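You operate a simulated robot arm through the tools that you are given. There is no shell and no other tool. Be economical: measure what you need, move in short steps, check, and stop when the job is done.

Carry out the task below with a simulated robot arm. There is one attempt and no reset: what you move stays moved.

TASK
Take the block marked "No. 2" from the dining table top and put it on top of the beige pad box.
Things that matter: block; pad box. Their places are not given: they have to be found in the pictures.

It is judged by the outcome, as a careful person would: the job done as asked, and still so three seconds after it is handed in. It fails if anything else is knocked over, pushed out of place, dropped, spilled or broken.

THE ROBOT
A 7-joint arm with a two-finger parallel gripper, fixed in place. Base frame: the origin is at the foot of the arm, x ahead of it, y to its left, z up; the work surface is at about z = 900. Lengths are in mm, angles in degrees, forces in N, time in s.
With the tool pointing down near the work surface it reaches from about 300 to 680 mm from the base axis. Its first joint turns from -66.0 to 66.0 degrees. Payload 1.57 kg.
Tool frame: the origin (TCP) lies between the finger pads and is the grasp point; the fingertips stand 30 mm ahead of it; z points along the fingers, y is the line along which they close. The gripper opens to 110 mm. The fingers are 24 mm wide and 12 mm thick; the gripper's body (48 by 112 mm) begins 78 mm behind the TCP.
Orientation is that of the tool frame in the base frame, as a unit quaternion [x, y, z, w]. With the fingers straight down and closing along the base's y, the tool's x points along the base's -x, its y along +y and its z along -z.

THE INTERFACE
- The arm moves only by the tool move_arm. Its argument "commands" is a list of rows, each a list of 6 numbers: the shift along the tool's x, y, z in mm, then the turn, a rotation vector about the tool's x, y, z in degrees. In form: [[x, y, z, ax, ay, az], ...]. A call has 1 to 10 rows; each row shifts and turns the commanded pose from where the row before left it, along the tool's axes as they then stand. "grip" is the finger opening in mm, from 0 to 110, set as the call begins (left out, the last holds). A row lasts 0.2 s, in which the tool goes at most 50 mm and 8.6 degrees; a call with a longer step from one row to the next is refused whole, and so is a gripper value outside its range. A pose out of reach is approached as far as the arm can. The call stops where the force on the tool passes 40 N (or 10 N more than at its start, if that is more) or the arm is blocked; 0.2 s more then pass. The fingers move at their own pace (about 108 mm/s each) and stop on an object; they squeeze with about 31 N. The grip force told is the motor's: it shows also when the fingers shut on nothing. Time passes only in rows, and 0.2 s behind the last, so rows that do not move let the fingers close. It gives the time, the measured TCP pose, the force on the tool (base axes), the opening and the grip force at its end, in the units of the frame above (readings bear some noise).
- Cameras (640 x 400 px; columns grow to the right, rows downward): "scene" is fixed at [181.9, -417.4, 1393.3]; the picture's right is [0.51, -0.86, 0.00], its down [-0.58, -0.34, -0.74] and it looks along [0.64, 0.38, -0.67] (base axes); focal length 313 px, centre (320, 200). "wrist" rides on the gripper at [-36, 0, -80] in the tool frame; the picture's right is [0.00, -1.00, 0.00], its down [0.97, 0.00, -0.24] and it looks along [0.24, 0.00, 0.97] (tool axes); focal length 218 px, centre (320, 200).
- snapshot(camera): a new picture of that camera. No time passes.
- locate(camera, pixels): for up to 12 pixels [column, row] of the newest picture of that camera ("zoom" is the newest enlarged one), the place [x, y, z] in the base frame of the surface seen there, good to about 2 mm. No time passes.
- zoom(camera, box): a new picture of the part [left, top, right, bottom] of that camera's present view, enlarged. No time passes.
- job_done(): hands the job in; it is judged then, once.

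Work in short steps. Measure before you move; look again where a grasp or a placing could have gone wrong, and mend it. You have 60 turns and 14 pictures in all, the two below and enlarged ones among them. Open the gripper and draw the arm clear of the work before you hand the job in, unless the task says otherwise; then end with one line.

The tools are called after ">>>" by a JSON object that holds its "method" and its "body". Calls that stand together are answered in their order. move_arm: Moves the arm, as the interface text tells. Its arguments: {"type":"object","properties":{"commands":{"type":"array","items":{"type":"array","items":{"type":"number"}}},"grip":{"type":"number"}},"required":["commands"]} The other tools are called the same way: snapshot (camera) takes a picture; locate (camera, pixels) gives the place of the surface under pixels of a picture; zoom (camera, box) takes an enlarged picture of a part of a camera's view; job_done () hands the job in.

At the start:

```text
time: 0.0
position: [478.4, -79.1, 1124.5]
tool_rot: [0.0, 1.0, 0.0, -0.001]
ft_force: [0.9, -0.3, 0.4]
gripper_width: 109.9
gripper_force: 0.0
```

scene: 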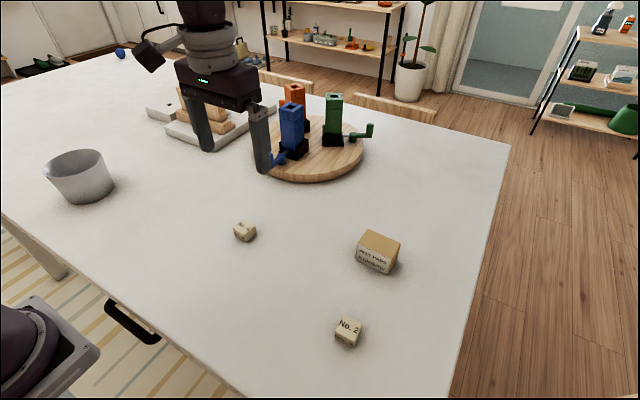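
wrist: 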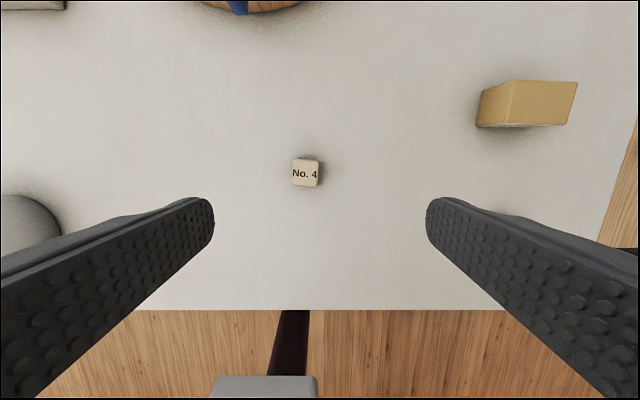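

The scene shows "No. 2" near (348,330) and the beige box near (378,252). I enlarge that part to measure both.

>>> {"method": "zoom", "body": {"camera": "scene", "box": [300, 215, 444, 365]}}

>>> {"method": "locate", "body": {"camera": "scene", "pixels": [[348, 323], [345, 338], [379, 240], [371, 262], [368, 232], [397, 240], [388, 254], [360, 246], [330, 350]]}}

```text
2.67 times, centred on (372, 290) of scene
```

zoom: 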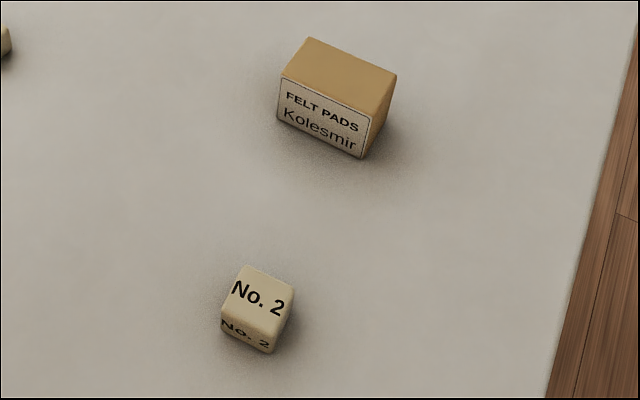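

```text
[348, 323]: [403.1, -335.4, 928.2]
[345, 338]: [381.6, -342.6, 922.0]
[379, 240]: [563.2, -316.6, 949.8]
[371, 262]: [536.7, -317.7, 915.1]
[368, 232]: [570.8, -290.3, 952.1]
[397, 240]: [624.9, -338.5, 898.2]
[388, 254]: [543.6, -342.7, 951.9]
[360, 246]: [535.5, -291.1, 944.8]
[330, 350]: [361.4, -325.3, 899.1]
```

I locate the top corners of the block and box in the enlarged picture to get their centres and yaws.

>>> {"method": "locate", "body": {"camera": "zoom", "pixels": [[248, 269], [291, 288], [270, 325], [227, 305], [259, 297], [312, 41], [393, 75], [369, 114], [285, 76], [339, 76], [268, 350], [222, 329]]}}

```text
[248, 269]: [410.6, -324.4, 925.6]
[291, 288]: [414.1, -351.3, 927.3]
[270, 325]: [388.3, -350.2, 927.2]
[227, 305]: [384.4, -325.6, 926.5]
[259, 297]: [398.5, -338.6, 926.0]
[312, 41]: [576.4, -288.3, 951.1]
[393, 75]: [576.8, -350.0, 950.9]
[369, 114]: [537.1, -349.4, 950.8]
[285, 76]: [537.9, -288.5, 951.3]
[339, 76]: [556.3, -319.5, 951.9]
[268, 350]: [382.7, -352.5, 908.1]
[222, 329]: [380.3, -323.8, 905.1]
```

Block: centre (399,-338), top 927, about 28 mm, yaw about +5°. Box: top centre (557,-319), z 951, 40x62 mm. I move above the block.

>>> {"method": "move_arm", "body": {"commands": [[13.2, -43.2, 0, 0, 0, 0], [13.2, -43.2, 0, 0, 0, 0], [13.2, -43.2, 0, 0, 0, 0], [13.2, -43.2, 0, 0, 0, 0], [13.2, -43.2, 0, 0, 0, 0], [13.4, -42.9, 0, 0, 0, 0], [0, 0, 40, 0, 0, 0], [0, 0, 40, 0, 0, 0], [0, 0, 30, 0, 0, -5], [0, 0, 0, 0, 0, 0]], "grip": 80}}

>>> {"method": "snapshot", "body": {"camera": "wrist"}}

```text
time: 2.2
position: [398.4, -338.2, 1015.8]
tool_rot: [-0.044, 0.999, 0.0, 0.0]
ft_force: [-0.1, 0.0, 0.2]
gripper_width: 80.0
gripper_force: 0.0
```

```text
10 pictures are left
```

wrist: 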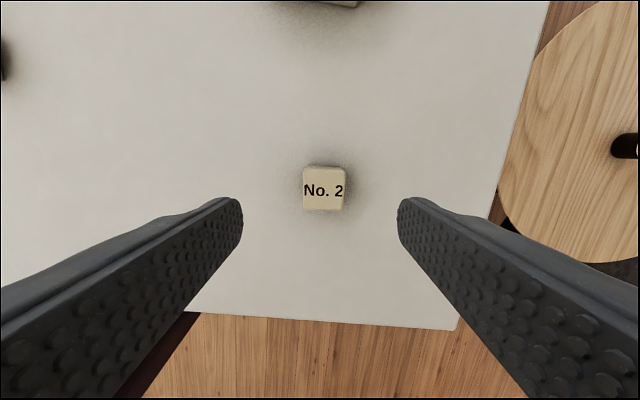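

The block at (324,188) is aligned with the fingers; I check its centre.

>>> {"method": "locate", "body": {"camera": "wrist", "pixels": [[323, 182], [306, 183], [341, 183], [323, 171], [323, 195]]}}

```text
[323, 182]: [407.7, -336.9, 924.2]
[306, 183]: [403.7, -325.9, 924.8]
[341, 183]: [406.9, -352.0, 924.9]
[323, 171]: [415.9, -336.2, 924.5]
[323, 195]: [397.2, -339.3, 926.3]
```

Centre is confirmed at about (400,-339). I go straight down to TCP z about 934.

>>> {"method": "move_arm", "body": {"commands": [[-1, 0, 30, 0, 0, 0], [0, 0, 25, 0, 0, 0], [0, 0, 15, 0, 0, 0], [0, 0, 11.5, 0, 0, 0], [0, 0, 0, 0, 0, 0]]}}

>>> {"method": "move_arm", "body": {"commands": [[0, 0, 0, 0, 0, 0], [0, 0, 0, 0, 0, 0], [0, 0, 0, 0, 0, 0]], "grip": 10}}

>>> {"method": "move_arm", "body": {"commands": [[0, 0, -10, 0, 0, 0], [0, 0, -20, 0, 0, 0], [0, 0, -35, 0, 0, 0], [0, 0, -35, 0, 0, 0], [0, 0, 0, 0, 0, 0]]}}

>>> {"method": "snapshot", "body": {"camera": "wrist"}}

```text
time: 3.4
position: [400.7, -337.7, 933.1]
tool_rot: [-0.044, 0.999, 0.0, 0.0]
ft_force: [0.0, -0.5, -0.2]
gripper_width: 79.8
gripper_force: 0.0
```

```text
time: 4.2
position: [399.3, -339.4, 933.9]
tool_rot: [-0.043, 0.999, -0.001, 0.0]
ft_force: [0.0, 0.5, 0.6]
gripper_width: 32.8
gripper_force: 31.0
```

```text
time: 5.4
position: [400.5, -336.6, 1035.7]
tool_rot: [-0.044, 0.999, 0.0, -0.001]
ft_force: [0.1, 0.0, -0.2]
gripper_width: 32.9
gripper_force: 31.1
```

```text
9 pictures are left
```

wrist: 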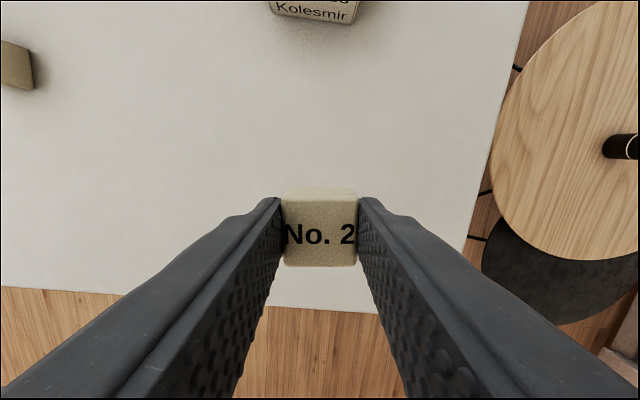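

The block is held (33 mm). I turn back 5° and move toward the box at z about 1035.

>>> {"method": "move_arm", "body": {"commands": [[0, 0, 0, 0, 0, 5], [-39, 5, 0, 0, 0, 0], [-39, 5, 0, 0, 0, 0], [-39, 5, 0, 0, 0, 0], [-39, 4, 0, 0, 0, 0], [0, 0, 0, 0, 0, 0], [0, 0, 0, 0, 0, 0]]}}

>>> {"method": "zoom", "body": {"camera": "scene", "box": [300, 165, 444, 315]}}

```text
time: 7.0
position: [556.4, -319.2, 1033.6]
tool_rot: [0.0, 1.0, 0.0, 0.0]
ft_force: [0.2, 0.3, 0.2]
gripper_width: 33.0
gripper_force: 31.5
```

```text
2.67 times, centred on (372, 240) of scene
```

zoom: 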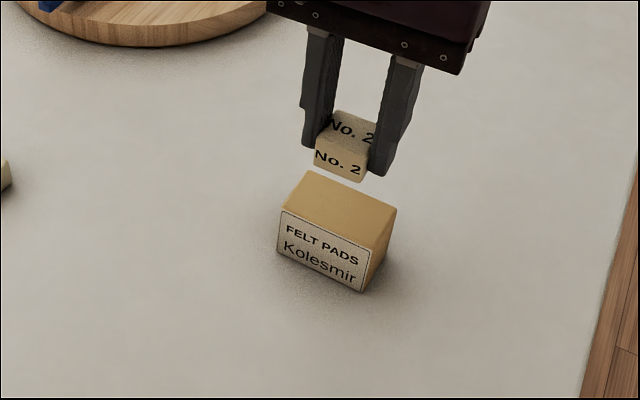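

The block is above the box. I locate its front face (338,165) to check its offset in the grip.

>>> {"method": "locate", "body": {"camera": "zoom", "pixels": [[338, 165], [340, 155], [350, 128], [318, 170], [362, 180], [340, 205], [312, 175], [369, 247]]}}

```text
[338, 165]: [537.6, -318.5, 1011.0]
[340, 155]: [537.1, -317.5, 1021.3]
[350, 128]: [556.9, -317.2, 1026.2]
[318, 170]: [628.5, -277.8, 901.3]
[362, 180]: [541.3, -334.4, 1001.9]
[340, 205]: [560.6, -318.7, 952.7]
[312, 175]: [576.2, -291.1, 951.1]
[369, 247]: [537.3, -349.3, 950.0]
```

The block spans x of about 539–571 over the box's 537–577, which is well centred. I lower it to just touching (TCP about 986).

>>> {"method": "move_arm", "body": {"commands": [[-1, 0, 20, 0, 0, 0], [0, 0, 15, 0, 0, 0], [0, 0, 8, 0, 0, 0], [0, 0, 3, 0, 0, 0], [0, 0, 0, 0, 0, 0], [0, 0, 0, 0, 0, 0]]}}

>>> {"method": "zoom", "body": {"camera": "scene", "box": [330, 190, 426, 290]}}

```text
time: 8.4
position: [556.1, -319.3, 987.1]
tool_rot: [0.0, 1.0, 0.0, 0.0]
ft_force: [0.3, -0.1, 0.1]
gripper_width: 32.9
gripper_force: 31.4
```

```text
4.00 times, centred on (378, 240) of scene
```

zoom: 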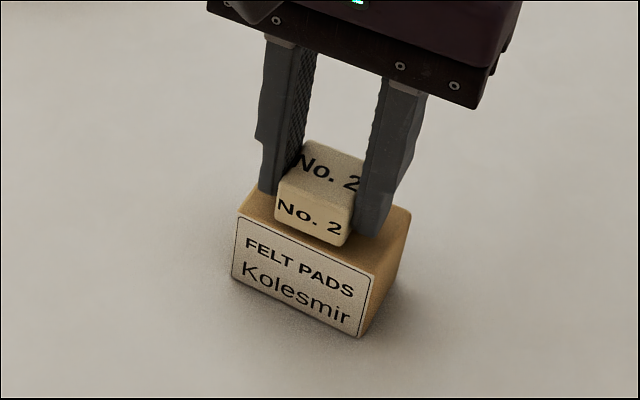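

It is almost touching. I lower it by small steps until a force shows.

>>> {"method": "move_arm", "body": {"commands": [[0, 0, 1, 0, 0, 0], [0, 0, 0, 0, 0, 0]]}}

>>> {"method": "move_arm", "body": {"commands": [[0, 0, 0.7, 0, 0, 0], [0, 0, 0, 0, 0, 0]]}}

```text
time: 9.0
position: [556.2, -319.4, 987.3]
tool_rot: [-0.001, 1.0, -0.001, 0.0]
ft_force: [-0.4, 0.1, -0.5]
gripper_width: 32.8
gripper_force: 31.1
```

```text
time: 9.6
position: [556.5, -319.8, 986.5]
tool_rot: [0.0, 1.0, 0.0, 0.0]
ft_force: [0.0, 0.4, 0.0]
gripper_width: 32.9
gripper_force: 31.2
```

>>> {"method": "move_arm", "body": {"commands": [[0, 0, 0.7, 0, 0, 0], [0, 0, 0, 0, 0, 0]]}}

>>> {"method": "move_arm", "body": {"commands": [[0, 0, 0.7, 0, 0, 0], [0, 0, 0, 0, 0, 0]]}}

```text
time: 10.2
position: [557.0, -320.4, 984.9]
tool_rot: [-0.001, 1.0, 0.0, 0.0]
ft_force: [-0.9, 0.0, 0.4]
gripper_width: 32.9
gripper_force: 30.9
```

```text
time: 10.8
position: [556.6, -319.9, 985.3]
tool_rot: [0.0, 1.0, 0.001, 0.0]
ft_force: [-0.4, 0.3, -0.2]
gripper_width: 32.7
gripper_force: 30.8
```

No contact force shows yet, so I keep lowering by 0.7 mm at a time.

>>> {"method": "move_arm", "body": {"commands": [[0, 0, 0.7, 0, 0, 0], [0, 0, 0, 0, 0, 0]]}}

>>> {"method": "zoom", "body": {"camera": "scene", "box": [350, 215, 414, 255]}}

```text
time: 11.4
position: [557.1, -318.7, 983.8]
tool_rot: [0.0, 1.0, 0.0, 0.0]
ft_force: [-0.2, -0.2, -1.0]
gripper_width: 32.7
gripper_force: 30.9
```

```text
10.00 times, centred on (382, 235) of scene
```

zoom: 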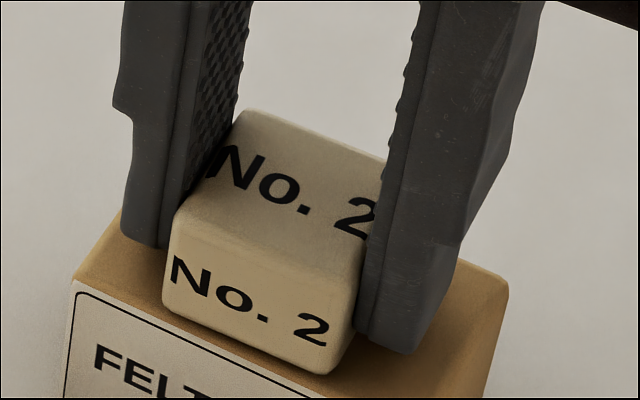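

It is very close. I take two more fine steps.

>>> {"method": "move_arm", "body": {"commands": [[0, 0, 0.5, 0, 0, 0], [0, 0, 0, 0, 0, 0], [0, 0, 0, 0, 0, 0]]}}

>>> {"method": "move_arm", "body": {"commands": [[0, 0, 0.5, 0, 0, 0], [0, 0, 0, 0, 0, 0], [0, 0, 0, 0, 0, 0]]}}

```text
time: 12.2
position: [556.6, -320.0, 984.4]
tool_rot: [0.0, 1.0, 0.001, 0.0]
ft_force: [0.6, 0.3, 1.3]
gripper_width: 33.1
gripper_force: 31.1
```

```text
time: 13.0
position: [556.4, -318.9, 983.3]
tool_rot: [0.0, 1.0, 0.0, 0.0]
ft_force: [0.8, -1.2, 6.5]
gripper_width: 32.8
gripper_force: 31.2
```

A 6.5 N upward force shows contact. I open the gripper and then draw straight up and back.

>>> {"method": "move_arm", "body": {"commands": [[0, 0, 0, 0, 0, 0], [0, 0, 0, 0, 0, 0], [0, 0, 0, 0, 0, 0]], "grip": 60}}

>>> {"method": "move_arm", "body": {"commands": [[0, 0, -10, 0, 0, 0], [0, 0, -30, 0, 0, 0], [0, 0, -40, 0, 0, 0], [0, 0, -40, 0, 0, 0], [40, 20, 0, 0, 0, 0], [40, 20, 0, 0, 0, 0], [30, 40, 0, 0, 0, 0], [0, 45, 0, 0, 0, 0], [0, 45, 0, 0, 0, 0], [0, 0, 0, 0, 0, 0]]}}

>>> {"method": "snapshot", "body": {"camera": "scene"}}

>>> {"method": "zoom", "body": {"camera": "scene", "box": [330, 190, 426, 290]}}

```text
time: 13.8
position: [556.2, -318.6, 983.2]
tool_rot: [0.0, 1.0, 0.0, 0.0]
ft_force: [-0.6, -0.5, 0.0]
gripper_width: 60.1
gripper_force: 0.0
```

```text
time: 16.0
position: [554.8, -228.9, 1095.5]
tool_rot: [0.001, 1.0, 0.0, 0.001]
ft_force: [0.0, 0.4, 0.5]
gripper_width: 60.1
gripper_force: 0.0
out of reach, approached as far as the arm can: row 4, 5, 6, 7
```

```text
5 pictures are left
```

scene: 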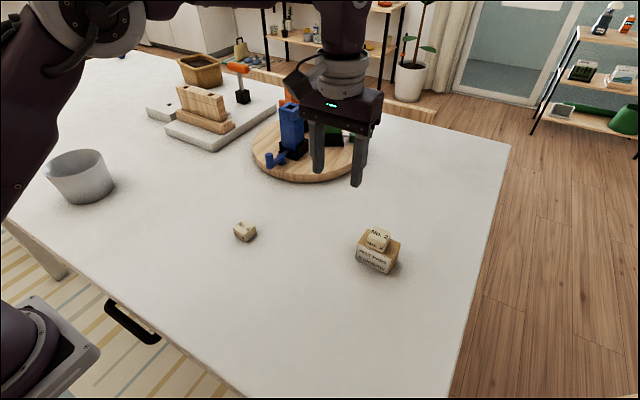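

```text
4.00 times, centred on (378, 240) of scene
```

zoom: 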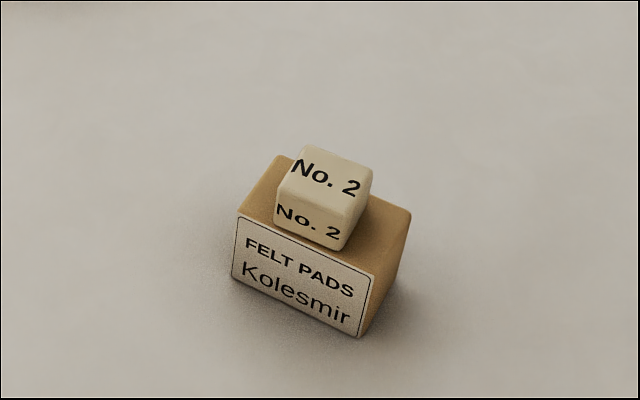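

The block rests flat on the box, the box hasn't moved, and the arm is clear at z 1095. I hand it in.

>>> {"method": "job_done", "body": {}}

```text
The job is handed in.
```

The "No. 2" block is on top of the beige pad box, with the gripper open and the arm clear; nothing else was disturbed.
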